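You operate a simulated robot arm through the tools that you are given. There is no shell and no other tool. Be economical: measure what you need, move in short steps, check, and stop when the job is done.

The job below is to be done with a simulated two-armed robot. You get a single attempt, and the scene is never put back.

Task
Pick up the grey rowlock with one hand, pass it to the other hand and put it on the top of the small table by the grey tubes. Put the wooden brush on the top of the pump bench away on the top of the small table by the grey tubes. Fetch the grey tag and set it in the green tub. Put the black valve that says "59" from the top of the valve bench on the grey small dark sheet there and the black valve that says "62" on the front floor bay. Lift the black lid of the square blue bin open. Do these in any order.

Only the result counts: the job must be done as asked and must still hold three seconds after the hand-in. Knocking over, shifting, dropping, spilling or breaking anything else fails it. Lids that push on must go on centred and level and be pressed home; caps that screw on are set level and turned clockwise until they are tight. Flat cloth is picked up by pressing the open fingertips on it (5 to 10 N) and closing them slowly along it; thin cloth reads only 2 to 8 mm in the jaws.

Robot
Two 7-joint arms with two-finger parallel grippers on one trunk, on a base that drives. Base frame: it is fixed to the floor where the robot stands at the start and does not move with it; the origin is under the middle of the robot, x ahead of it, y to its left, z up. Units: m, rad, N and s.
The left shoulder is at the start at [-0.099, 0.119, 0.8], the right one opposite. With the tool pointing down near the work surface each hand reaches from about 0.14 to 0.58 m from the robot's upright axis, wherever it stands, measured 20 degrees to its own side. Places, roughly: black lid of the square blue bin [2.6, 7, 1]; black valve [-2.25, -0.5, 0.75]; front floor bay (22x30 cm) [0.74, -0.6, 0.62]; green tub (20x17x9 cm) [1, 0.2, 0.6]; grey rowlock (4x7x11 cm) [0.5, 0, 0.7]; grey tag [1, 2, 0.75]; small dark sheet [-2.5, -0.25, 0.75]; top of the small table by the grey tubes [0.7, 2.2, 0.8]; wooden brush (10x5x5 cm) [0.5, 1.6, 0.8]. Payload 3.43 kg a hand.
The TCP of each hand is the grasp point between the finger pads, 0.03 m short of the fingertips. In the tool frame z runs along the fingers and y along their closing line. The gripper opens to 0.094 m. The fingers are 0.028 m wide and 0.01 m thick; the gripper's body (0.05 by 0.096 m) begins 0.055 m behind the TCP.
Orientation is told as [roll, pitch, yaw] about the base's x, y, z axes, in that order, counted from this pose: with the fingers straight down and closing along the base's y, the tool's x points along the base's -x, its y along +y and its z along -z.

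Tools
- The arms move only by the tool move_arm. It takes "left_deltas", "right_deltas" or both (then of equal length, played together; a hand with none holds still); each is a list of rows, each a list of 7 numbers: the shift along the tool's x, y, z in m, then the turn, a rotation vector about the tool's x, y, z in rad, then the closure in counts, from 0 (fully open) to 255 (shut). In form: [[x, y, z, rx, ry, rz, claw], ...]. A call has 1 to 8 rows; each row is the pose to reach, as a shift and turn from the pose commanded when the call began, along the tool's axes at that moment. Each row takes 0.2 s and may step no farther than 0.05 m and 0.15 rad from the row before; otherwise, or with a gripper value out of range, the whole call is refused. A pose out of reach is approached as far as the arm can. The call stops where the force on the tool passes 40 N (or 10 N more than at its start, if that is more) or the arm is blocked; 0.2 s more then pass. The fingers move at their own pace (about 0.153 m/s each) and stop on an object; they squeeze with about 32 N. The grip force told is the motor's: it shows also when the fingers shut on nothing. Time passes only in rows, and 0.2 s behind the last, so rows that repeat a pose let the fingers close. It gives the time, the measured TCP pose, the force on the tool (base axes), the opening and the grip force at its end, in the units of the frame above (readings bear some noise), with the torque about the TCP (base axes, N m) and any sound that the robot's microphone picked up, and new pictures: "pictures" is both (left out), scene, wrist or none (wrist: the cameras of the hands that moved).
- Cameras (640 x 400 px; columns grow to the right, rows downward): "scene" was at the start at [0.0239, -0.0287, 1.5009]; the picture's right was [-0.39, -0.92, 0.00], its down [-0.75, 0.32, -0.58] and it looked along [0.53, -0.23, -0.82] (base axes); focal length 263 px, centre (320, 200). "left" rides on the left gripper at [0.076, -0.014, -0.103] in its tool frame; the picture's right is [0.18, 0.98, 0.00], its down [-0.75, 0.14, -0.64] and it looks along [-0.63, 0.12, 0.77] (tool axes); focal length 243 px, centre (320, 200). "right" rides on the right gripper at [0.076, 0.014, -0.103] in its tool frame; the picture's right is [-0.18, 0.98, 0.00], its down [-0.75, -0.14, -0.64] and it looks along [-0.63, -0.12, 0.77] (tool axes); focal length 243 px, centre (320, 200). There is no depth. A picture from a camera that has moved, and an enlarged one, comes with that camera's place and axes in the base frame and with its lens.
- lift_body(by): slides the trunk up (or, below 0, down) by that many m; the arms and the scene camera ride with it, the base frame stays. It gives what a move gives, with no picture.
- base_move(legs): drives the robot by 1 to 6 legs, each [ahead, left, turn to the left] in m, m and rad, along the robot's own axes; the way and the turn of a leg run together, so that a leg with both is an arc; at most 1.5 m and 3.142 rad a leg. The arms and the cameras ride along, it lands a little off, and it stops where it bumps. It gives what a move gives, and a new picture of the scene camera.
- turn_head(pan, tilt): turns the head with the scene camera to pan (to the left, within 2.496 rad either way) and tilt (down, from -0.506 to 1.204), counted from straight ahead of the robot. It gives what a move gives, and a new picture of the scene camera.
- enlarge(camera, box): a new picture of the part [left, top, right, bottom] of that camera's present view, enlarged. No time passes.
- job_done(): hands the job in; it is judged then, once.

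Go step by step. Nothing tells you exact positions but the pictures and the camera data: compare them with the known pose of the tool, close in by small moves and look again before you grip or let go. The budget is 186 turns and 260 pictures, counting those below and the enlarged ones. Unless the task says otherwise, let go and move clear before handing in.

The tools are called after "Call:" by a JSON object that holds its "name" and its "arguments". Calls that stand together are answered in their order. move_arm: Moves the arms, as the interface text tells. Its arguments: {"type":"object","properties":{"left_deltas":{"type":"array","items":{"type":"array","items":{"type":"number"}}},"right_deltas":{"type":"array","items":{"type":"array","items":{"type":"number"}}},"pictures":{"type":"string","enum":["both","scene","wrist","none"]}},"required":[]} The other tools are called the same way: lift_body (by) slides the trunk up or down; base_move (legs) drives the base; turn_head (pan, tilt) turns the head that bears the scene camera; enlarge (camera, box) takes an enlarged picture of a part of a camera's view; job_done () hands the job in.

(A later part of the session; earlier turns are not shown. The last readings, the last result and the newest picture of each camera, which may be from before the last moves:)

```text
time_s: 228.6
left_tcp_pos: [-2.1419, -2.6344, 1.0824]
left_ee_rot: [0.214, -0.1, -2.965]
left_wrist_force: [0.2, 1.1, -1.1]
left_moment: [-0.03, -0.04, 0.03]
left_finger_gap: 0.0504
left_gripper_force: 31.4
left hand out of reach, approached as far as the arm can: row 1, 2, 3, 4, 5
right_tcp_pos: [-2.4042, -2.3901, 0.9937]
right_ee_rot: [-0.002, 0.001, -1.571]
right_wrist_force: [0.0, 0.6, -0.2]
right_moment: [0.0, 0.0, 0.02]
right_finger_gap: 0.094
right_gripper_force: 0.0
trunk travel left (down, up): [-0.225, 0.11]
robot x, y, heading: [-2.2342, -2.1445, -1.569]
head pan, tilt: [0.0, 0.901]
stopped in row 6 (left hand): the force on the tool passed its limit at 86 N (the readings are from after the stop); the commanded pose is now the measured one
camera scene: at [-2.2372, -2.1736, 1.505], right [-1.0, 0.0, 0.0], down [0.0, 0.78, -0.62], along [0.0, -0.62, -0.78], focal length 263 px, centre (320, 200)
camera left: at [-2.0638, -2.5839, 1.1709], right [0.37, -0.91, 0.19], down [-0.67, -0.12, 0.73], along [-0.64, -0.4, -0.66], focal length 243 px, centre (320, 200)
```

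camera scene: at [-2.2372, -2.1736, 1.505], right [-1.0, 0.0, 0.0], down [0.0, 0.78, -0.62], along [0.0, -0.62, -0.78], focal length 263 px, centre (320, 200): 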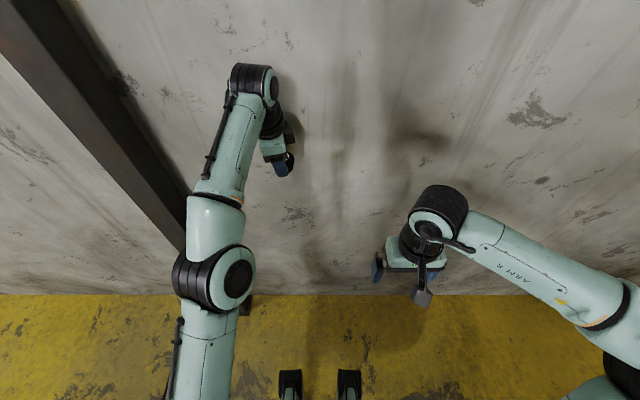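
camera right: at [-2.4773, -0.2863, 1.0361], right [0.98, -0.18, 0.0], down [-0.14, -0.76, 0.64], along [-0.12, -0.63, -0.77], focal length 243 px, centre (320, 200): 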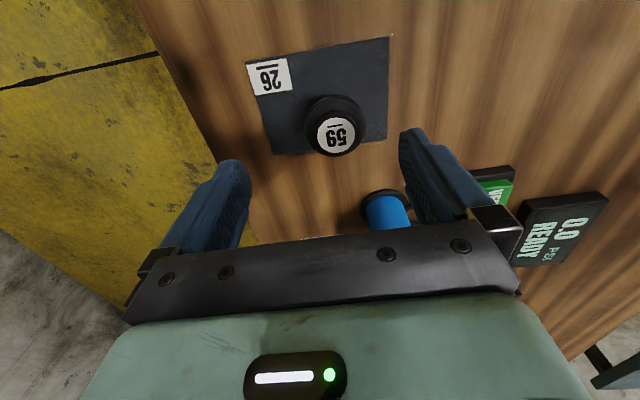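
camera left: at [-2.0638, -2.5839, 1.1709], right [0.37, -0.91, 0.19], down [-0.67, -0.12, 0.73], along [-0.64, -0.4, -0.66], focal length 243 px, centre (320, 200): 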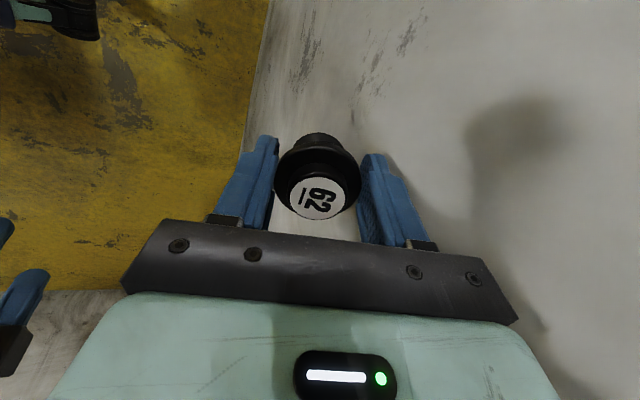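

I back away from the wall first and then straighten the left hand.

Call:
{"name": "base_move", "arguments": {"legs": [[-0.13, 0, 0], [0, -0.75, 0], [-0.3, 0, 0]]}}

Call:
{"name": "move_arm", "arguments": {"left_deltas": [[0, 0, 0.01, -0.1, 0, -0.1, 255], [0, 0, 0.02, -0.15, 0.05, -0.2, 255], [0, 0, 0.03, -0.2, 0.08, -0.3, 255], [0, 0, 0.04, -0.2, 0.1, -0.42, 255]], "pictures": "scene"}}

```text
time_s: 238.1
left_tcp_pos: [-2.8934, -2.2068, 1.0831]
left_ee_rot: [0.214, -0.101, -2.972]
left_wrist_force: [0.3, 0.3, -1.0]
left_moment: [0.0, 0.03, -0.01]
left_finger_gap: 0.0502
left_gripper_force: 32.3
right_tcp_pos: [-3.1541, -1.9617, 0.9939]
right_ee_rot: [-0.003, 0.003, -1.577]
right_wrist_force: [-0.3, 0.6, -0.7]
right_moment: [0.0, 0.0, -0.04]
right_finger_gap: 0.0941
right_gripper_force: 0.1
trunk travel left (down, up): [-0.225, 0.11]
robot x, y, heading: [-2.9868, -1.7157, -1.58]
head pan, tilt: [0.0, 0.901]
camera scene: at [-2.9851, -1.7456, 1.505], right [-1.0, 0.01, 0.0], down [0.01, 0.78, -0.62], along [0.0, -0.62, -0.78], focal length 263 px, centre (320, 200)
```

scene: 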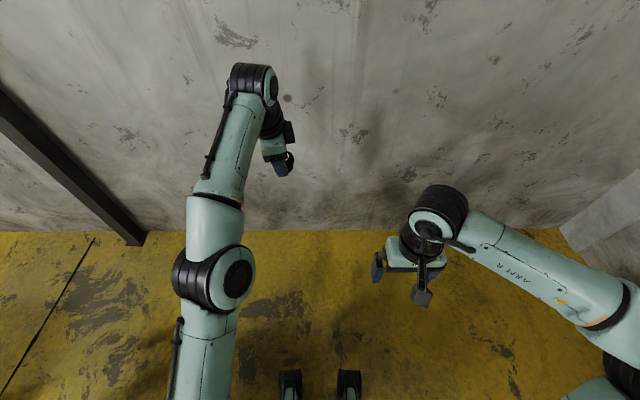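

```text
time_s: 239.1
left_tcp_pos: [-2.8965, -2.2174, 1.0437]
left_ee_rot: [0.368, -0.126, -2.536]
left_wrist_force: [0.4, -0.8, 0.1]
left_moment: [-0.01, 0.04, 0.0]
left_finger_gap: 0.0504
left_gripper_force: 32.2
right_tcp_pos: [-3.1535, -1.9612, 0.9935]
right_ee_rot: [-0.001, 0.002, -1.577]
right_wrist_force: [0.0, -0.3, -0.3]
right_moment: [0.01, 0.0, 0.02]
right_finger_gap: 0.0941
right_gripper_force: 0.1
trunk travel left (down, up): [-0.225, 0.11]
robot x, y, heading: [-2.9867, -1.7135, -1.58]
head pan, tilt: [0.0, 0.901]
camera scene: at [-2.9854, -1.7467, 1.505], right [-1.0, 0.01, 0.0], down [0.01, 0.78, -0.62], along [0.0, -0.62, -0.78], focal length 263 px, centre (320, 200)
```

scene: 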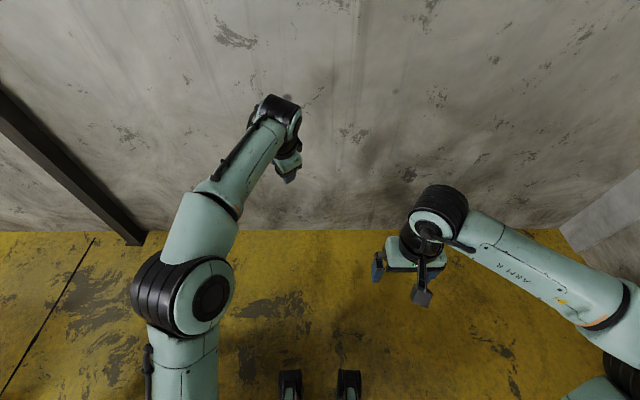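

Call:
{"name": "move_arm", "arguments": {"left_deltas": [[0, 0, 0, 0.12, 0.04, 0, 255], [0, 0, 0, 0.25, 0.08, 0, 255], [0, 0, 0, 0.37, 0.126, 0, 255]], "pictures": "none"}}

Call:
{"name": "move_arm", "arguments": {"left_deltas": [[0, 0, 0, 0, 0, -0.14, 255], [0, 0, 0, 0, 0, -0.28, 255], [0, 0, 0, 0, 0, -0.42, 255], [0, 0, 0, 0, 0, -0.56, 255], [0, 0, 0, 0, 0, -0.7, 255], [0, 0, 0, 0, 0, -0.84, 255], [0, 0, 0, 0, 0, -0.96, 255]], "pictures": "wrist"}}

```text
time_s: 239.9
left_tcp_pos: [-2.8885, -2.1825, 1.0258]
left_ee_rot: [-0.007, -0.003, -2.517]
left_wrist_force: [-0.2, -0.7, -0.4]
left_moment: [-0.04, -0.02, 0.01]
left_finger_gap: 0.0503
left_gripper_force: 32.5
left hand out of reach, approached as far as the arm can: row 2, 3
right_tcp_pos: [-3.1524, -1.961, 0.9943]
right_ee_rot: [-0.001, 0.0, -1.577]
right_wrist_force: [0.0, -0.1, -0.2]
right_moment: [0.01, 0.01, 0.02]
right_finger_gap: 0.0941
right_gripper_force: 0.0
trunk travel left (down, up): [-0.225, 0.11]
robot x, y, heading: [-2.9849, -1.7108, -1.577]
head pan, tilt: [0.0, 0.901]
```

```text
time_s: 241.5
left_tcp_pos: [-2.8891, -2.1831, 1.0255]
left_ee_rot: [-0.004, 0.002, -1.552]
left_wrist_force: [0.2, 1.0, -0.8]
left_moment: [-0.01, -0.01, -0.02]
left_finger_gap: 0.0501
left_gripper_force: 31.8
right_tcp_pos: [-3.1554, -1.9626, 0.9943]
right_ee_rot: [-0.001, 0.003, -1.579]
right_wrist_force: [0.0, 0.6, -0.3]
right_moment: [0.04, -0.02, -0.04]
right_finger_gap: 0.094
right_gripper_force: 0.2
trunk travel left (down, up): [-0.225, 0.11]
robot x, y, heading: [-2.9847, -1.7148, -1.576]
head pan, tilt: [0.0, 0.901]
camera left: at [-2.9043, -2.106, 1.1272], right [0.98, 0.2, 0.0], down [0.16, -0.75, 0.64], along [0.13, -0.63, -0.77], focal length 243 px, centre (320, 200)
```

left: 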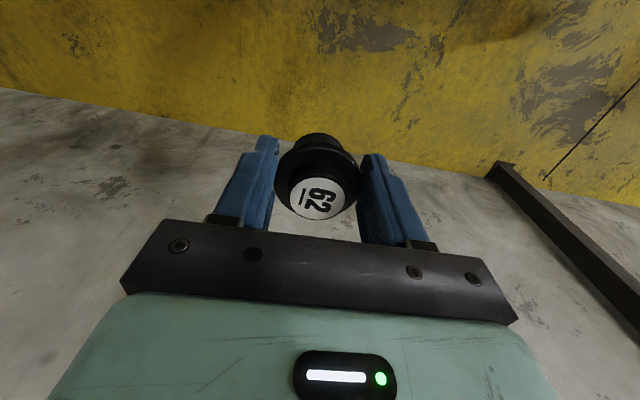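

Call:
{"name": "move_arm", "arguments": {"left_deltas": [[0.04, 0, 0.01, 0, 0, 0, 255], [0.08, 0.01, 0.02, 0, 0, 0, 255], [0.12, 0.02, 0.02, 0, 0, 0, 255], [0.16, 0.03, 0.02, 0, 0, 0, 255], [0.2, 0.04, 0.02, 0, 0, 0, 255]], "pictures": "none"}}

```text
time_s: 242.7
left_tcp_pos: [-2.8514, -1.9809, 1.0053]
left_ee_rot: [-0.004, 0.0, -1.557]
left_wrist_force: [0.0, -0.4, -1.0]
left_moment: [-0.01, 0.0, 0.01]
left_finger_gap: 0.0503
left_gripper_force: 32.1
right_tcp_pos: [-3.1536, -1.9609, 0.9953]
right_ee_rot: [-0.001, -0.001, -1.579]
right_wrist_force: [-0.2, -0.1, 0.0]
right_moment: [0.01, -0.01, 0.07]
right_finger_gap: 0.0939
right_gripper_force: 0.0
trunk travel left (down, up): [-0.225, 0.11]
robot x, y, heading: [-2.9876, -1.7125, -1.577]
head pan, tilt: [0.0, 0.901]
```

Call:
{"name": "base_move", "arguments": {"legs": [[0.42, 0, 0], [0, 1.5, 0], [0, 1.15, 0], [0, 0, 1.577], [0, 1.5, 0], [0.2, 0, 0]]}}

Call:
{"name": "enlarge", "arguments": {"camera": "scene", "box": [160, 40, 480, 240]}}

```text
time_s: 286.1
left_tcp_pos: [0.1357, -0.5758, 1.0042]
left_ee_rot: [-0.006, 0.003, 0.023]
left_wrist_force: [0.3, -0.1, -0.9]
left_moment: [0.02, 0.03, 0.0]
left_finger_gap: 0.0499
left_gripper_force: 31.9
right_tcp_pos: [0.117, -0.8775, 0.9929]
right_ee_rot: [-0.001, 0.002, 0.001]
right_wrist_force: [0.0, 0.4, -0.7]
right_moment: [0.0, 0.0, 0.01]
right_finger_gap: 0.0942
right_gripper_force: 0.1
trunk travel left (down, up): [-0.225, 0.11]
robot x, y, heading: [-0.1311, -0.7122, -0.002]
head pan, tilt: [0.0, 0.901]
camera scene: at [-0.0985, -0.7119, 1.505], right [0.0, -1.0, 0.0], down [-0.78, 0.0, -0.62], along [0.62, 0.0, -0.78], focal length 263 px, centre (320, 200)
```

scene: 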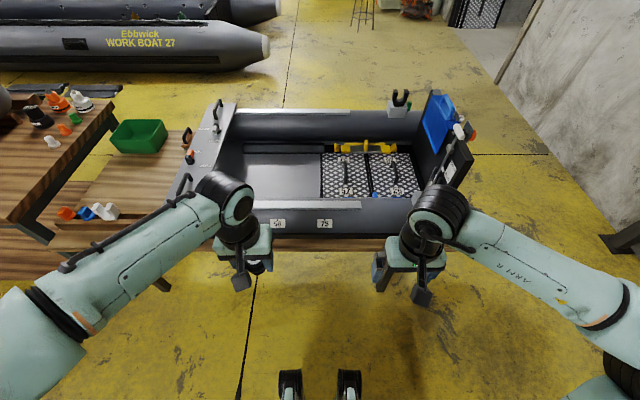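

```text
2.00 times, centred on (320, 140) of scene
camera zoom: at [-0.0985, -0.7119, 1.505], right [0.0, -1.0, 0.0], down [-0.78, 0.0, -0.62], along [0.62, 0.0, -0.78], focal length 526 px, centre (320, 320)
```

zoom: 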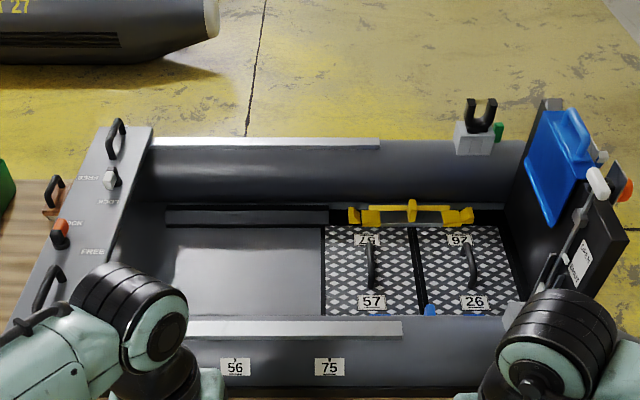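

The open grey floor area left of the two hatches is the front bay (about x 0.62–0.85, y -0.42 to -0.72). I drive forward and look with the left hand.

Call:
{"name": "base_move", "arguments": {"legs": [[0.25, 0.02, 0]]}}

Call:
{"name": "move_arm", "arguments": {"left_deltas": [[-0.04, 0, 0, 0, 0, 0, 255], [-0.08, 0, 0.0, 0, 0, 0, 255], [-0.12, 0, 0.01, 0, 0, 0, 255], [-0.16, 0, 0.03, 0, 0, 0, 255], [-0.2, 0, 0.05, 0, 0, 0, 255], [-0.24, 0, 0.07, 0, 0, 0, 255], [-0.26, 0, 0.09, 0, 0, 0, 255]], "pictures": "both"}}

```text
time_s: 288.0
left_tcp_pos: [0.3865, -0.5556, 1.0032]
left_ee_rot: [-0.006, 0.002, 0.023]
left_wrist_force: [0.1, -0.6, -1.3]
left_moment: [-0.06, 0.02, 0.03]
left_finger_gap: 0.0496
left_gripper_force: 32.1
right_tcp_pos: [0.3684, -0.8592, 0.9928]
right_ee_rot: [0.0, 0.002, -0.002]
right_wrist_force: [0.8, 0.4, -0.2]
right_moment: [-0.01, 0.02, 0.03]
right_finger_gap: 0.0938
right_gripper_force: 0.0
trunk travel left (down, up): [-0.225, 0.11]
robot x, y, heading: [0.1176, -0.6928, -0.0]
head pan, tilt: [0.0, 0.901]
camera scene: at [0.1518, -0.6919, 1.505], right [0.0, -1.0, 0.0], down [-0.78, 0.0, -0.62], along [0.62, 0.0, -0.78], focal length 263 px, centre (320, 200)
```

scene: 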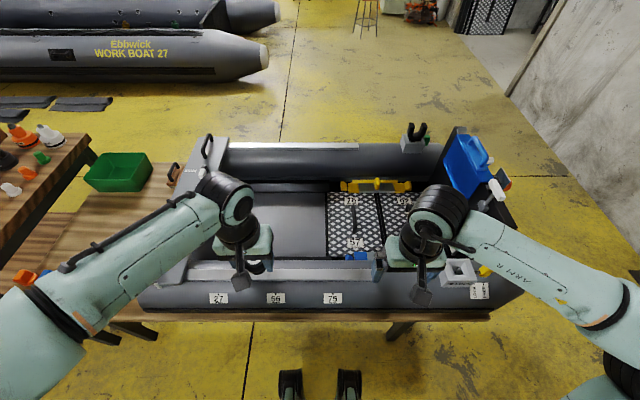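

```text
time_s: 289.6
left_tcp_pos: [0.6411, -0.5513, 0.9115]
left_ee_rot: [-0.003, 0.004, 0.02]
left_wrist_force: [-0.4, 0.4, -0.8]
left_moment: [-0.02, 0.0, -0.01]
left_finger_gap: 0.0497
left_gripper_force: 32.4
left hand out of reach, approached as far as the arm can: row 7
right_tcp_pos: [0.368, -0.8587, 0.9944]
right_ee_rot: [-0.002, 0.002, -0.003]
right_wrist_force: [0.1, 0.7, -1.0]
right_moment: [0.02, 0.03, 0.0]
right_finger_gap: 0.0942
right_gripper_force: 0.1
trunk travel left (down, up): [-0.225, 0.11]
robot x, y, heading: [0.1155, -0.6887, 0.003]
head pan, tilt: [0.0, 0.901]
camera scene: at [0.1509, -0.6919, 1.505], right [0.0, -1.0, 0.0], down [-0.78, 0.0, -0.62], along [0.62, 0.0, -0.78], focal length 263 px, centre (320, 200)
camera left: at [0.566, -0.5662, 1.0143], right [-0.2, 0.98, 0.0], down [0.75, 0.16, 0.64], along [0.63, 0.13, -0.77], focal length 243 px, centre (320, 200)
```

scene: 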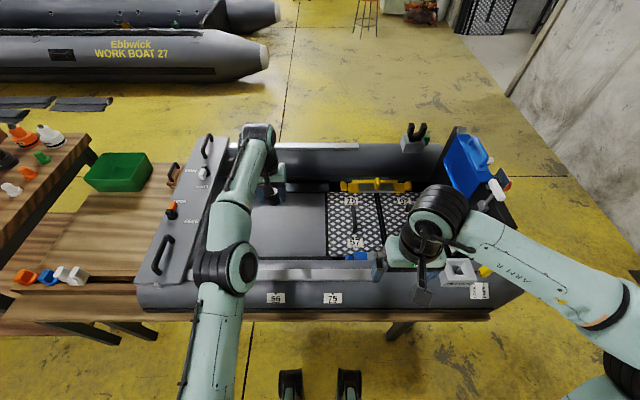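
left: 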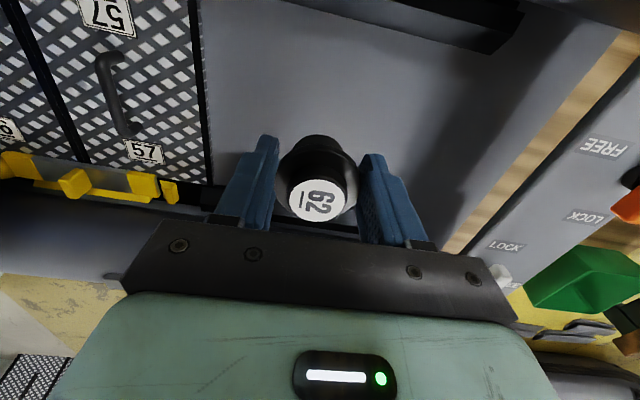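

Call:
{"name": "move_arm", "arguments": {"left_deltas": [[0, -0.01, 0.04, 0, 0, 0, 255], [-0.01, -0.02, 0.08, 0, 0, 0, 255], [-0.025, -0.03, 0.12, 0, 0, 0, 255], [-0.04, -0.03, 0.155, 0, 0, 0, 255], [-0.055, -0.03, 0.19, 0, 0, 0, 255], [-0.06, -0.03, 0.21, 0, 0, 0, 255]], "pictures": "both"}}

```text
time_s: 291.0
left_tcp_pos: [0.6643, -0.5759, 0.7112]
left_ee_rot: [-0.006, 0.002, 0.022]
left_wrist_force: [0.5, -0.1, -0.3]
left_moment: [0.0, -0.06, -0.02]
left_finger_gap: 0.0498
left_gripper_force: 31.7
left hand out of reach, approached as far as the arm can: row 3, 4, 5, 6
right_tcp_pos: [0.3677, -0.8589, 0.9944]
right_ee_rot: [-0.003, 0.003, -0.001]
right_wrist_force: [0.2, 0.6, 0.3]
right_moment: [-0.01, 0.01, 0.0]
right_finger_gap: 0.0943
right_gripper_force: 0.1
trunk travel left (down, up): [-0.225, 0.11]
robot x, y, heading: [0.1173, -0.6921, 0.002]
head pan, tilt: [0.0, 0.901]
camera scene: at [0.1509, -0.6921, 1.505], right [0.0, -1.0, 0.0], down [-0.78, 0.0, -0.62], along [0.62, 0.0, -0.78], focal length 263 px, centre (320, 200)
camera left: at [0.59, -0.5909, 0.8122], right [-0.2, 0.98, 0.0], down [0.75, 0.16, 0.64], along [0.63, 0.13, -0.77], focal length 243 px, centre (320, 200)
```

scene: 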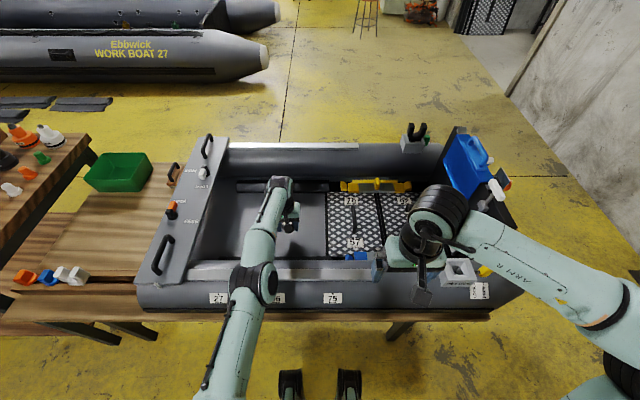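
left: 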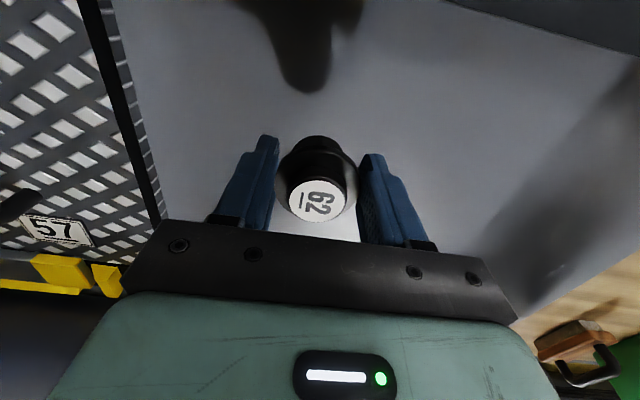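

The valve is already within the bay; I move a bit further toward its middle and lower until it touches.

Call:
{"name": "move_arm", "arguments": {"left_deltas": [[-0.01, -0.012, 0.015, 0, 0, 0, 255], [-0.02, -0.024, 0.03, 0, 0, 0, 255], [-0.025, -0.024, 0.038, 0, 0, 0, 255]], "pictures": "wrist"}}

Call:
{"name": "enlarge", "arguments": {"camera": "scene", "box": [200, 150, 400, 290]}}

```text
time_s: 291.8
left_tcp_pos: [0.6597, -0.598, 0.6838]
left_ee_rot: [-0.005, 0.002, 0.02]
left_wrist_force: [0.4, -0.1, 0.1]
left_moment: [-0.01, -0.02, 0.02]
left_finger_gap: 0.0495
left_gripper_force: 31.6
left hand out of reach, approached as far as the arm can: row 1, 2, 3
right_tcp_pos: [0.3668, -0.8589, 0.9941]
right_ee_rot: [-0.002, 0.001, -0.002]
right_wrist_force: [-0.2, -0.6, 0.3]
right_moment: [-0.03, 0.01, 0.0]
right_finger_gap: 0.0941
right_gripper_force: 0.0
trunk travel left (down, up): [-0.225, 0.11]
robot x, y, heading: [0.1186, -0.6943, 0.002]
head pan, tilt: [0.0, 0.901]
camera left: at [0.5844, -0.6132, 0.7852], right [-0.2, 0.98, 0.0], down [0.75, 0.16, 0.64], along [0.63, 0.13, -0.77], focal length 243 px, centre (320, 200)
```

left: 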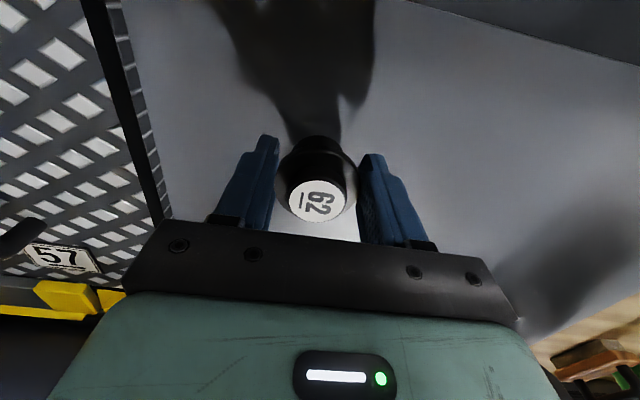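

```text
2.86 times, centred on (300, 220) of scene
camera zoom: at [0.151, -0.6919, 1.505], right [0.0, -1.0, 0.0], down [-0.78, 0.0, -0.62], along [0.62, 0.0, -0.78], focal length 752 px, centre (377, 143)
```

zoom: 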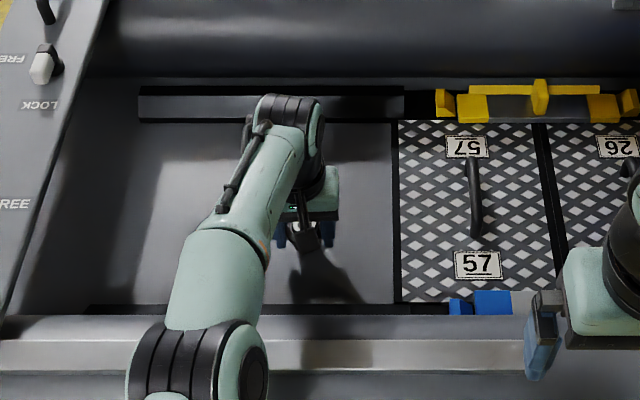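

Call:
{"name": "move_arm", "arguments": {"left_deltas": [[0, 0, 0.008, 0, 0, 0, 255], [0, 0, 0.013, 0, 0, 0, 255], [0, 0, 0.016, 0, 0, 0, 255], [0, 0, 0.019, 0, 0, 0, 255]], "pictures": "wrist"}}

```text
time_s: 292.8
left_tcp_pos: [0.6604, -0.5989, 0.6697]
left_ee_rot: [-0.007, -0.01, 0.023]
left_wrist_force: [-2.7, 0.7, 27.7]
left_moment: [0.04, -0.2, -0.02]
left_finger_gap: 0.05
left_gripper_force: 32.1
right_tcp_pos: [0.3663, -0.8601, 0.9948]
right_ee_rot: [0.0, -0.002, -0.002]
right_wrist_force: [0.4, -0.3, 1.1]
right_moment: [-0.02, 0.03, 0.0]
right_finger_gap: 0.0939
right_gripper_force: 0.0
trunk travel left (down, up): [-0.225, 0.11]
robot x, y, heading: [0.1188, -0.6909, 0.0]
head pan, tilt: [0.0, 0.901]
camera left: at [0.5833, -0.6134, 0.7708], right [-0.21, 0.98, -0.01], down [0.74, 0.16, 0.65], along [0.64, 0.13, -0.76], focal length 243 px, centre (320, 200)
```

left: 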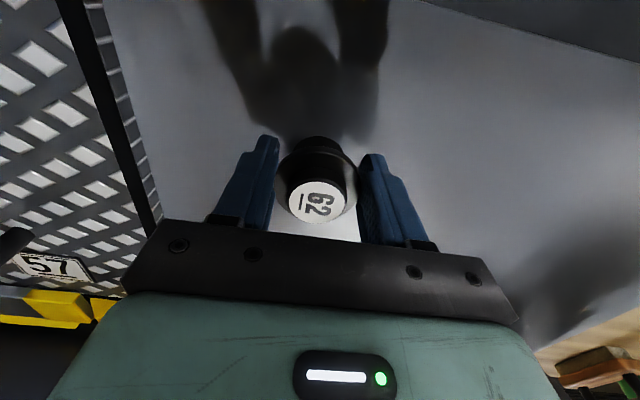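

It is on the floor (28 N). I ease off, open, and rise.

Call:
{"name": "move_arm", "arguments": {"left_deltas": [[0, 0, -0.004, 0, 0, 0, 255], [0, 0, -0.004, 0, 0, 0, 150], [0, 0, -0.004, 0, 0, 0, 50], [0, 0, -0.004, 0, 0, 0, 0], [0, 0, -0.04, 0, 0, 0, 0], [0.01, 0, -0.09, 0, 0, 0, 0], [0.02, 0, -0.135, 0, 0, 0, 0], [0.03, 0, -0.18, 0, 0, 0, 0]], "pictures": "wrist"}}

Call:
{"name": "enlarge", "arguments": {"camera": "scene", "box": [200, 150, 400, 290]}}

```text
refused: row 6 steps farther than a row can; nothing moved
```

```text
2.86 times, centred on (300, 220) of scene
camera zoom: at [0.1481, -0.6923, 1.5052], right [0.0, -1.0, 0.0], down [-0.78, 0.0, -0.62], along [0.62, 0.0, -0.78], focal length 752 px, centre (377, 143)
```

zoom: 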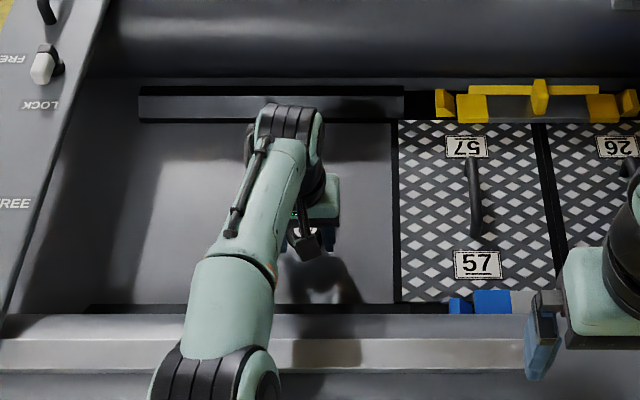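

Call:
{"name": "move_arm", "arguments": {"left_deltas": [[0, 0, -0.004, 0, 0, 0, 255], [0, 0, -0.004, 0, 0, 0, 150], [0, 0, -0.004, 0, 0, 0, 50], [0, 0, -0.004, 0, 0, 0, 0], [0, 0, -0.04, 0, 0, 0, 0], [0.005, 0, -0.085, 0, 0, 0, 0], [0.015, 0, -0.13, 0, 0, 0, 0], [0.025, 0, -0.175, 0, 0, 0, 0]], "pictures": "wrist"}}

Call:
{"name": "enlarge", "arguments": {"camera": "scene", "box": [200, 150, 400, 290]}}

```text
time_s: 294.6
left_tcp_pos: [0.651, -0.5988, 0.844]
left_ee_rot: [-0.003, 0.005, 0.02]
left_wrist_force: [0.7, 0.5, 0.3]
left_moment: [-0.01, 0.0, 0.02]
left_finger_gap: 0.0941
left_gripper_force: 0.0
left hand out of reach, approached as far as the arm can: row 6, 7, 8
right_tcp_pos: [0.3668, -0.8585, 0.9943]
right_ee_rot: [-0.002, 0.002, -0.003]
right_wrist_force: [0.1, -0.5, 0.1]
right_moment: [-0.03, 0.02, 0.04]
right_finger_gap: 0.0939
right_gripper_force: 0.1
trunk travel left (down, up): [-0.225, 0.11]
robot x, y, heading: [0.1211, -0.6906, -0.001]
head pan, tilt: [0.0, 0.901]
camera left: at [0.5763, -0.6141, 0.9464], right [-0.2, 0.98, 0.0], down [0.75, 0.16, 0.64], along [0.63, 0.13, -0.77], focal length 243 px, centre (320, 200)
```

left: 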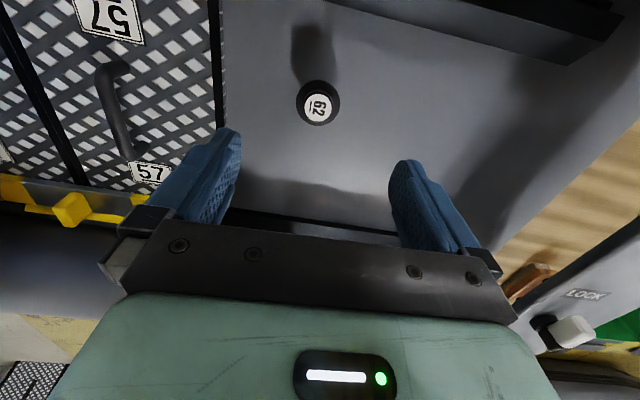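

```text
2.86 times, centred on (300, 220) of scene
camera zoom: at [0.1505, -0.692, 1.505], right [0.0, -1.0, 0.0], down [-0.78, 0.0, -0.62], along [0.62, 0.0, -0.78], focal length 752 px, centre (377, 143)
```

zoom: 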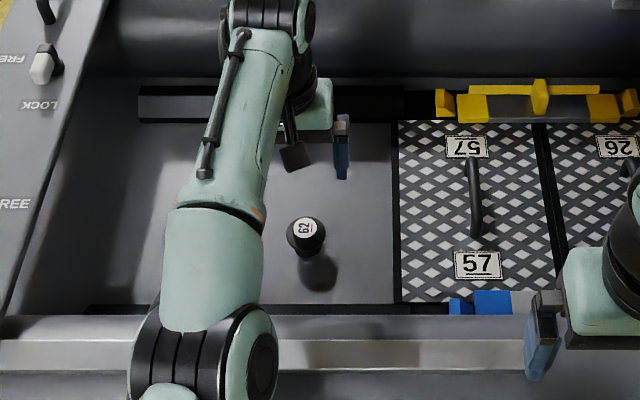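

"62" is in the bay. I retract the left arm, back off, and go toward the right end of the boat to see the way round to the far side.

Call:
{"name": "move_arm", "arguments": {"left_deltas": [[0.04, 0, -0.02, 0, 0, 0, 0], [0.08, 0, -0.05, 0, 0, 0, 0], [0.12, 0, -0.08, 0, 0, 0, 0], [0.16, 0.02, -0.11, 0, 0, 0, 0], [0.2, 0.03, -0.14, 0, 0, 0, 0], [0.24, 0.04, -0.16, 0, 0, 0, 0], [0.28, 0.05, -0.16, 0, 0, 0, 0]], "pictures": "none"}}

Call:
{"name": "base_move", "arguments": {"legs": [[-0.4, 0, 0], [0, -1.25, 0]]}}

Call:
{"name": "turn_head", "arguments": {"pan": -0.3, "tilt": 0.5}}

```text
refused: row 4 steps farther than a row can; nothing moved
```

```text
time_s: 307.9
left_tcp_pos: [0.2505, -1.8548, 0.8428]
left_ee_rot: [-0.004, 0.002, 0.019]
left_wrist_force: [-0.3, 0.6, -1.0]
left_moment: [0.0, 0.0, 0.02]
left_finger_gap: 0.0942
left_gripper_force: 0.1
right_tcp_pos: [-0.0356, -2.115, 0.9936]
right_ee_rot: [0.0, 0.003, -0.001]
right_wrist_force: [0.2, 0.3, 0.5]
right_moment: [0.02, -0.04, 0.02]
right_finger_gap: 0.0941
right_gripper_force: 0.1
trunk travel left (down, up): [-0.225, 0.11]
robot x, y, heading: [-0.2815, -1.9467, -0.003]
head pan, tilt: [0.0, 0.901]
camera scene: at [-0.2513, -1.9468, 1.505], right [0.0, -1.0, 0.0], down [-0.78, 0.0, -0.62], along [0.62, 0.0, -0.78], focal length 263 px, centre (320, 200)
```

scene: 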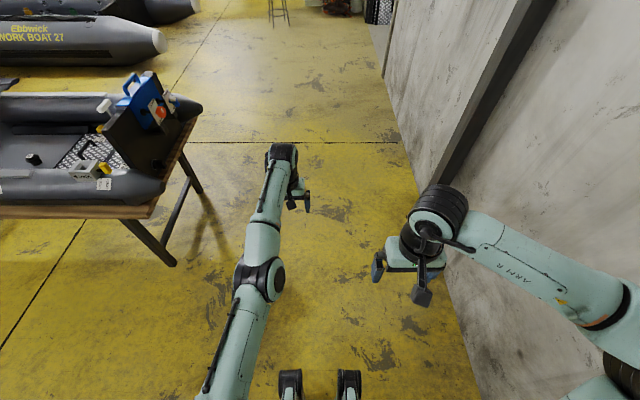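

```text
time_s: 308.8
left_tcp_pos: [0.2503, -1.8542, 0.8438]
left_ee_rot: [-0.003, 0.004, 0.02]
left_wrist_force: [0.6, 0.3, 0.2]
left_moment: [0.0, 0.0, 0.01]
left_finger_gap: 0.0941
left_gripper_force: 0.0
right_tcp_pos: [-0.034, -2.1138, 0.9948]
right_ee_rot: [-0.003, 0.003, -0.001]
right_wrist_force: [0.2, 0.8, 0.2]
right_moment: [-0.03, 0.02, -0.01]
right_finger_gap: 0.094
right_gripper_force: 0.1
trunk travel left (down, up): [-0.225, 0.11]
robot x, y, heading: [-0.2806, -1.9488, -0.001]
head pan, tilt: [-0.3, 0.499]
camera scene: at [-0.2399, -1.9736, 1.5388], right [-0.3, -0.95, 0.0], down [-0.46, 0.14, -0.88], along [0.84, -0.26, -0.48], focal length 263 px, centre (320, 200)
```

scene: 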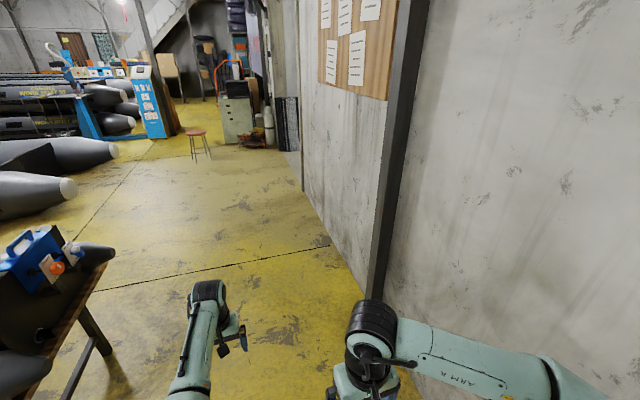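

The passage by the wall is clear. I retract the left hand properly, then drive through to the far side of the benches.

Call:
{"name": "move_arm", "arguments": {"left_deltas": [[0.04, 0, -0.02, 0, 0, 0, 0], [0.08, 0, -0.045, 0, 0, 0, 0], [0.12, 0, -0.07, 0, 0, 0, 0], [0.16, 0.01, -0.095, 0, 0, 0, 0], [0.2, 0.02, -0.12, 0, 0, 0, 0], [0.24, 0.03, -0.145, 0, 0, 0, 0], [0.28, 0.04, -0.155, 0, 0, 0, 0]], "pictures": "none"}}

Call:
{"name": "base_move", "arguments": {"legs": [[1.5, 0, 0], [0.45, 0, 0], [0, 0, 1.571], [0, 0, 1.571]]}}

Call:
{"name": "turn_head", "arguments": {"pan": -1.2, "tilt": 0.5}}

```text
time_s: 310.6
left_tcp_pos: [0.1701, -1.8386, 1.0747]
left_ee_rot: [-0.027, -0.082, 0.077]
left_wrist_force: [0.5, -0.2, -1.1]
left_moment: [0.04, 0.02, 0.0]
left_finger_gap: 0.0941
left_gripper_force: 0.1
left hand out of reach, approached as far as the arm can: row 1, 2, 3, 4, 5, 6, 7
right_tcp_pos: [-0.0344, -2.1135, 0.9927]
right_ee_rot: [-0.004, 0.002, -0.001]
right_wrist_force: [0.9, 0.0, 0.3]
right_moment: [0.02, 0.01, 0.02]
right_finger_gap: 0.0941
right_gripper_force: 0.1
trunk travel left (down, up): [-0.225, 0.11]
robot x, y, heading: [-0.2827, -1.9473, 0.002]
head pan, tilt: [-0.3, 0.499]
stopped in row 7 (left hand): the arm was blocked; the commanded pose is now the measured one
```

```text
time_s: 328.0
left_tcp_pos: [1.2175, -2.0606, 1.0744]
left_ee_rot: [-0.023, -0.082, -3.063]
left_wrist_force: [-1.1, 0.5, 0.3]
left_moment: [0.02, 0.02, 0.03]
left_finger_gap: 0.0939
left_gripper_force: 0.0
right_tcp_pos: [1.4198, -1.7876, 0.9953]
right_ee_rot: [-0.003, 0.001, 3.14]
right_wrist_force: [-1.0, -0.3, 0.7]
right_moment: [0.0, 0.01, 0.01]
right_finger_gap: 0.0941
right_gripper_force: 0.1
trunk travel left (down, up): [-0.225, 0.11]
robot x, y, heading: [1.6706, -1.9526, 3.144]
head pan, tilt: [-0.3, 0.499]
camera scene: at [1.6267, -1.9288, 1.5388], right [0.3, 0.96, 0.0], down [0.46, -0.14, -0.88], along [-0.84, 0.26, -0.48], focal length 263 px, centre (320, 200)
```

scene: 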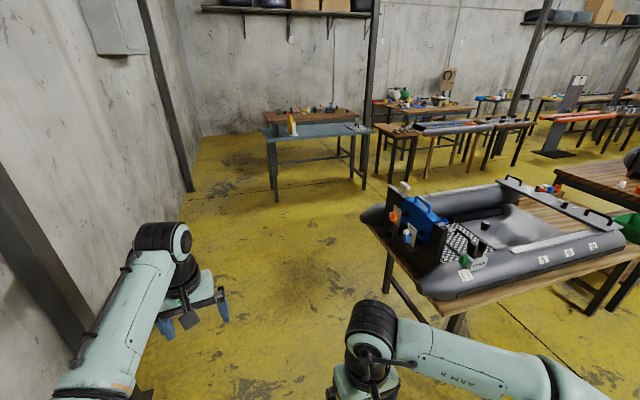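

```text
time_s: 329.2
left_tcp_pos: [1.2154, -2.0626, 1.073]
left_ee_rot: [-0.023, -0.081, -3.064]
left_wrist_force: [-0.6, -0.3, -0.5]
left_moment: [-0.01, -0.01, 0.0]
left_finger_gap: 0.094
left_gripper_force: 0.1
right_tcp_pos: [1.4203, -1.7878, 0.994]
right_ee_rot: [-0.001, 0.002, 3.141]
right_wrist_force: [-0.3, 0.1, -0.2]
right_moment: [0.01, 0.03, -0.02]
right_finger_gap: 0.0939
right_gripper_force: 0.1
trunk travel left (down, up): [-0.225, 0.11]
robot x, y, heading: [1.673, -1.9529, 3.144]
head pan, tilt: [-1.201, 0.499]
camera scene: at [1.6807, -1.871, 1.5388], right [0.93, 0.36, 0.0], down [0.17, -0.45, -0.88], along [-0.32, 0.82, -0.48], focal length 263 px, centre (320, 200)
```

scene: 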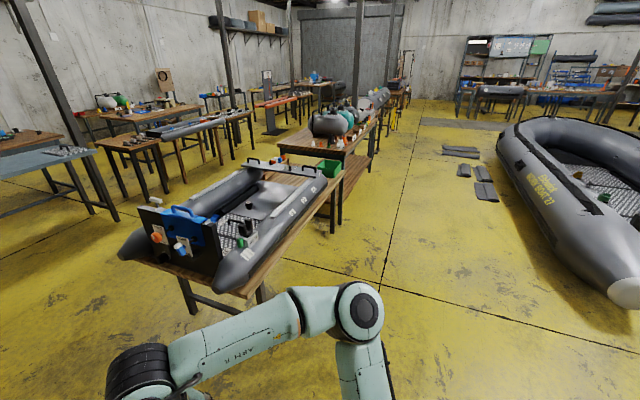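

Call:
{"name": "move_arm", "arguments": {"left_deltas": [[0.02, 0, 0.03, 0, 0.08, 0.03, 0], [0.05, 0, 0.06, 0, 0.08, 0.07, 0], [0.09, 0, 0.08, 0, 0.08, 0.07, 0], [0.13, 0, 0.08, 0, 0.08, 0.07, 0], [0.17, 0.02, 0.08, 0, 0.08, 0.07, 0], [0.2, 0.03, 0.08, 0, 0.08, 0.07, 0]], "pictures": "none"}}

Call:
{"name": "base_move", "arguments": {"legs": [[0, -1.5, 0], [0, -1.5, 0], [0, -1.0, 0]]}}

Call:
{"name": "turn_head", "arguments": {"pan": 0, "tilt": 0.8}}

```text
time_s: 330.6
left_tcp_pos: [1.4118, -2.076, 0.9765]
left_ee_rot: [-0.021, -0.003, -3.136]
left_wrist_force: [0.0, 0.5, 0.8]
left_moment: [-0.02, 0.05, 0.02]
left_finger_gap: 0.0938
left_gripper_force: 0.0
right_tcp_pos: [1.421, -1.7875, 0.9939]
right_ee_rot: [-0.001, 0.001, 3.139]
right_wrist_force: [-0.3, -0.5, -0.6]
right_moment: [0.03, 0.01, 0.02]
right_finger_gap: 0.0938
right_gripper_force: 0.0
trunk travel left (down, up): [-0.225, 0.11]
robot x, y, heading: [1.6716, -1.9531, 3.138]
head pan, tilt: [-1.201, 0.499]
```

```text
time_s: 365.3
left_tcp_pos: [1.3976, 1.9038, 0.9753]
left_ee_rot: [-0.02, -0.002, -3.128]
left_wrist_force: [0.1, 0.0, -0.5]
left_moment: [0.03, -0.01, 0.01]
left_finger_gap: 0.0939
left_gripper_force: 0.1
right_tcp_pos: [1.406, 2.1933, 0.994]
right_ee_rot: [-0.002, 0.003, -3.136]
right_wrist_force: [0.2, 0.3, 0.1]
right_moment: [-0.01, -0.03, 0.02]
right_finger_gap: 0.0942
right_gripper_force: 0.0
trunk travel left (down, up): [-0.225, 0.11]
robot x, y, heading: [1.6581, 2.0264, -3.133]
head pan, tilt: [-1.201, 0.499]
camera scene: at [1.6659, 2.1118, 1.5388], right [0.93, 0.37, 0.0], down [0.18, -0.44, -0.88], along [-0.32, 0.82, -0.48], focal length 263 px, centre (320, 200)
```

scene: 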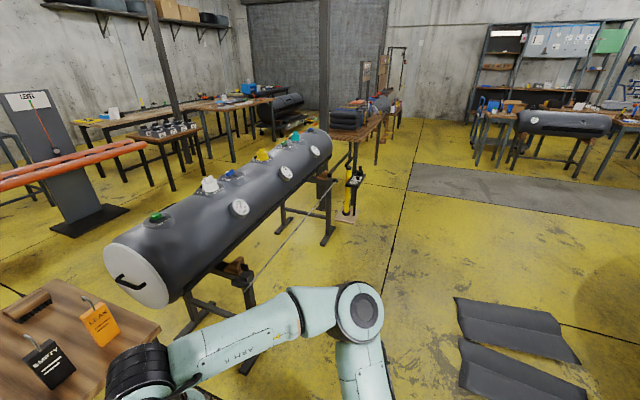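

```text
time_s: 366.7
left_tcp_pos: [1.3985, 1.9051, 0.9766]
left_ee_rot: [-0.022, -0.002, -3.127]
left_wrist_force: [0.2, -0.3, 0.3]
left_moment: [0.01, -0.01, 0.03]
left_finger_gap: 0.0941
left_gripper_force: 0.1
right_tcp_pos: [1.4053, 2.1937, 0.9937]
right_ee_rot: [-0.002, 0.002, -3.135]
right_wrist_force: [-0.6, -0.5, -0.2]
right_moment: [0.0, 0.01, 0.0]
right_finger_gap: 0.0937
right_gripper_force: 0.1
trunk travel left (down, up): [-0.225, 0.11]
robot x, y, heading: [1.6542, 2.0289, -3.132]
head pan, tilt: [0.0, 0.799]
camera scene: at [1.6189, 2.0266, 1.5129], right [-0.01, 1.0, 0.0], down [0.72, 0.01, -0.7], along [-0.7, -0.01, -0.72], focal length 263 px, centre (320, 200)
```

scene: 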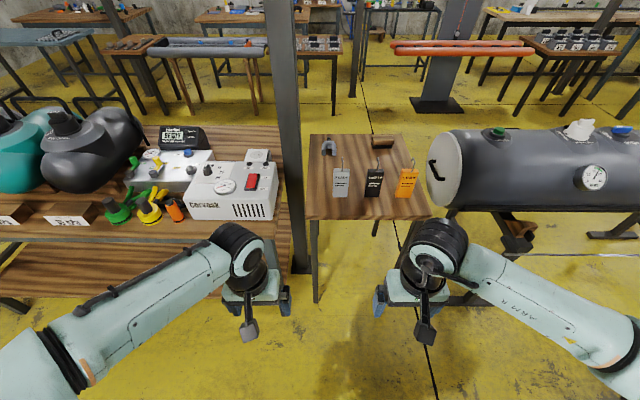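

I'm now behind the small table with all tags in front. I drive closer and zoom on the grey tag.

Call:
{"name": "base_move", "arguments": {"legs": [[0.22, 0, 0]]}}

Call:
{"name": "enlarge", "arguments": {"camera": "scene", "box": [290, 130, 450, 250]}}

```text
time_s: 368.4
left_tcp_pos: [1.1799, 1.9022, 0.9761]
left_ee_rot: [-0.02, -0.003, -3.127]
left_wrist_force: [0.0, 0.1, 0.2]
left_moment: [0.0, 0.01, 0.0]
left_finger_gap: 0.0941
left_gripper_force: 0.1
right_tcp_pos: [1.1861, 2.1896, 0.9943]
right_ee_rot: [-0.001, 0.001, -3.135]
right_wrist_force: [-0.2, -1.1, 0.0]
right_moment: [0.0, -0.01, 0.02]
right_finger_gap: 0.094
right_gripper_force: 0.0
trunk travel left (down, up): [-0.225, 0.11]
robot x, y, heading: [1.4374, 2.0271, -3.13]
head pan, tilt: [0.0, 0.799]
camera scene: at [1.3999, 2.0243, 1.5129], right [-0.01, 1.0, 0.0], down [0.72, 0.01, -0.7], along [-0.7, -0.01, -0.72], focal length 263 px, centre (320, 200)
```

scene: 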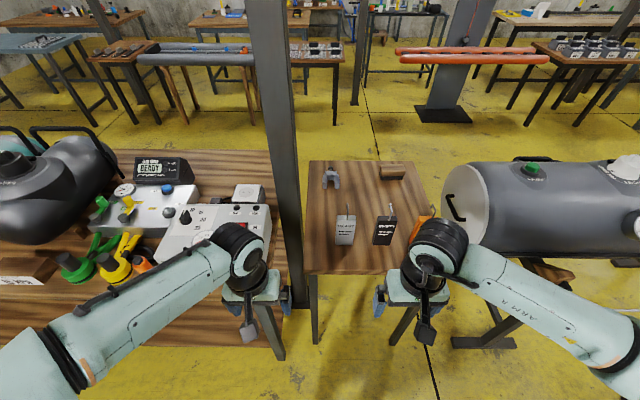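

```text
3.33 times, centred on (370, 190) of scene
camera zoom: at [1.3999, 2.0243, 1.5129], right [-0.01, 1.0, 0.0], down [0.72, 0.01, -0.7], along [-0.7, -0.01, -0.72], focal length 878 px, centre (153, 233)
```

zoom: 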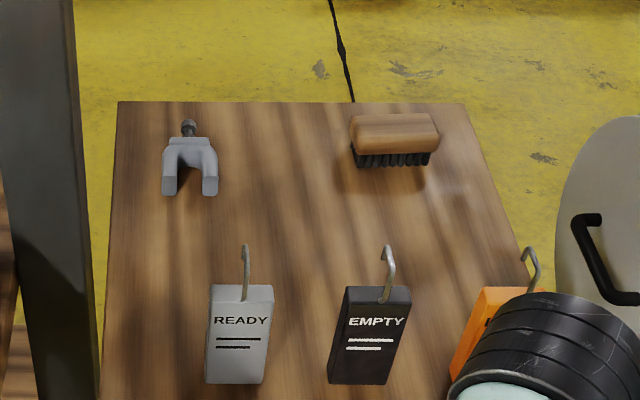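

Call:
{"name": "base_move", "arguments": {"legs": [[0.07, 0, 0]]}}

Call:
{"name": "move_arm", "arguments": {"right_deltas": [[-0.02, 0.02, -0.02, 0, 0, 0, 0], [-0.05, 0.045, -0.03, 0, 0, 0, 0], [-0.085, 0.07, -0.03, 0, 0, 0, 0], [-0.12, 0.095, -0.03, 0, 0, 0, 0], [-0.145, 0.095, -0.03, 0, 0, 0, 0]], "pictures": "both"}}

```text
time_s: 369.4
left_tcp_pos: [1.1099, 1.9021, 0.9755]
left_ee_rot: [-0.023, -0.001, -3.128]
left_wrist_force: [-0.4, 0.3, 0.3]
left_moment: [0.04, -0.04, 0.0]
left_finger_gap: 0.0942
left_gripper_force: 0.1
right_tcp_pos: [1.1164, 2.1889, 0.9929]
right_ee_rot: [-0.002, 0.002, -3.131]
right_wrist_force: [-0.3, -0.2, 0.0]
right_moment: [0.05, -0.01, 0.0]
right_finger_gap: 0.094
right_gripper_force: 0.0
trunk travel left (down, up): [-0.225, 0.11]
robot x, y, heading: [1.3691, 2.0223, -3.131]
head pan, tilt: [0.0, 0.799]
camera scene: at [1.33, 2.0237, 1.5129], right [-0.01, 1.0, 0.0], down [0.72, 0.01, -0.7], along [-0.7, -0.01, -0.72], focal length 263 px, centre (320, 200)
```

scene: 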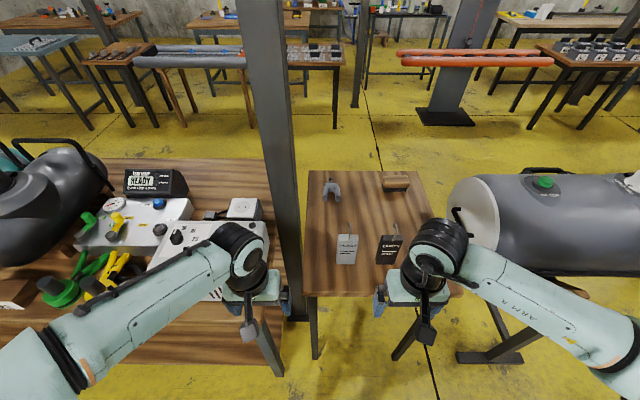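

```text
time_s: 370.6
left_tcp_pos: [1.11, 1.902, 0.9758]
left_ee_rot: [-0.02, -0.003, -3.126]
left_wrist_force: [1.0, -0.1, -0.6]
left_moment: [0.02, 0.02, 0.02]
left_finger_gap: 0.0941
left_gripper_force: 0.1
right_tcp_pos: [0.9727, 2.094, 1.022]
right_ee_rot: [-0.003, 0.001, -3.133]
right_wrist_force: [-0.6, 1.0, 0.6]
right_moment: [-0.02, 0.0, 0.0]
right_finger_gap: 0.0939
right_gripper_force: 0.1
trunk travel left (down, up): [-0.225, 0.11]
robot x, y, heading: [1.3649, 2.0232, -3.129]
head pan, tilt: [0.0, 0.799]
camera scene: at [1.3311, 2.0238, 1.5129], right [-0.01, 1.0, 0.0], down [0.72, 0.01, -0.7], along [-0.7, -0.01, -0.72], focal length 263 px, centre (320, 200)
camera right: at [1.0488, 2.0798, 1.1259], right [-0.18, -0.98, 0.0], down [-0.76, 0.13, 0.64], along [-0.63, 0.12, -0.77], focal length 243 px, centre (320, 200)
```

scene: 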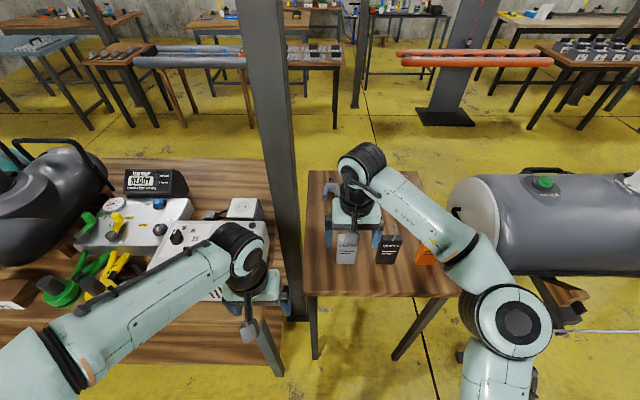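
right: 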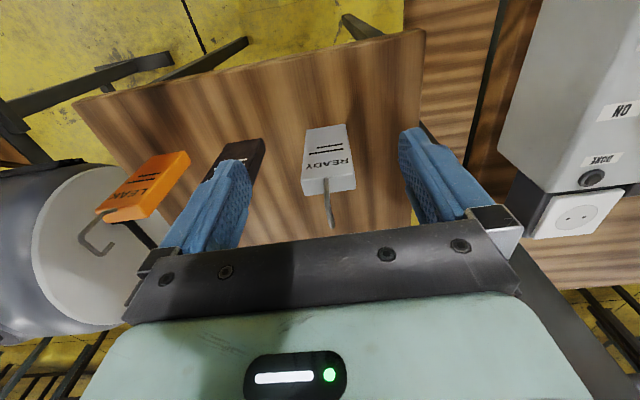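

The tag's hook reaches up to about z 0.98, so I'll tilt the right hand about 43° and take the block by its sides (closing along y).

Call:
{"name": "move_arm", "arguments": {"right_deltas": [[0, 0, 0, 0, -0.15, 0, 0], [0, 0, 0, 0, -0.3, 0, 0], [0, 0, 0, 0, -0.45, 0, 0], [0, 0, 0, 0, -0.6, 0, 0], [0, 0, 0, 0, -0.75, 0, 0], [0, 0, 0, 0, -0.75, 0, 0]], "pictures": "both"}}

```text
time_s: 372.0
left_tcp_pos: [1.1106, 1.9004, 0.9758]
left_ee_rot: [-0.02, -0.001, -3.126]
left_wrist_force: [0.2, -0.4, -0.7]
left_moment: [0.01, 0.0, 0.03]
left_finger_gap: 0.0944
left_gripper_force: 0.1
right_tcp_pos: [0.9739, 2.0938, 1.0222]
right_ee_rot: [-0.002, -0.749, -3.131]
right_wrist_force: [0.4, 0.4, 0.2]
right_moment: [-0.02, -0.03, 0.02]
right_finger_gap: 0.0941
right_gripper_force: 0.1
trunk travel left (down, up): [-0.225, 0.11]
robot x, y, heading: [1.3666, 2.0294, -3.131]
head pan, tilt: [0.0, 0.799]
camera scene: at [1.3308, 2.0239, 1.5129], right [-0.01, 1.0, 0.0], down [0.72, 0.01, -0.7], along [-0.7, -0.01, -0.72], focal length 263 px, centre (320, 200)
camera right: at [1.0989, 2.0804, 1.0464], right [-0.13, -0.98, 0.12], down [-0.12, 0.14, 0.98], along [-0.99, 0.11, -0.13], focal length 243 px, centre (320, 200)
```

scene: 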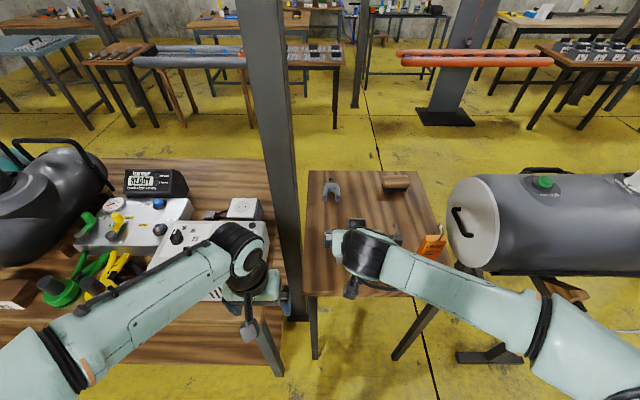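
right: 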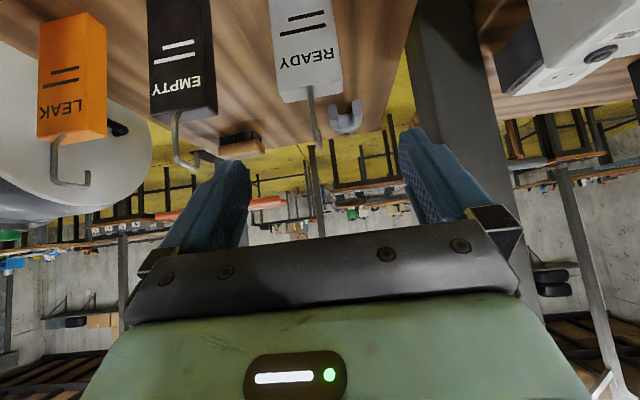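

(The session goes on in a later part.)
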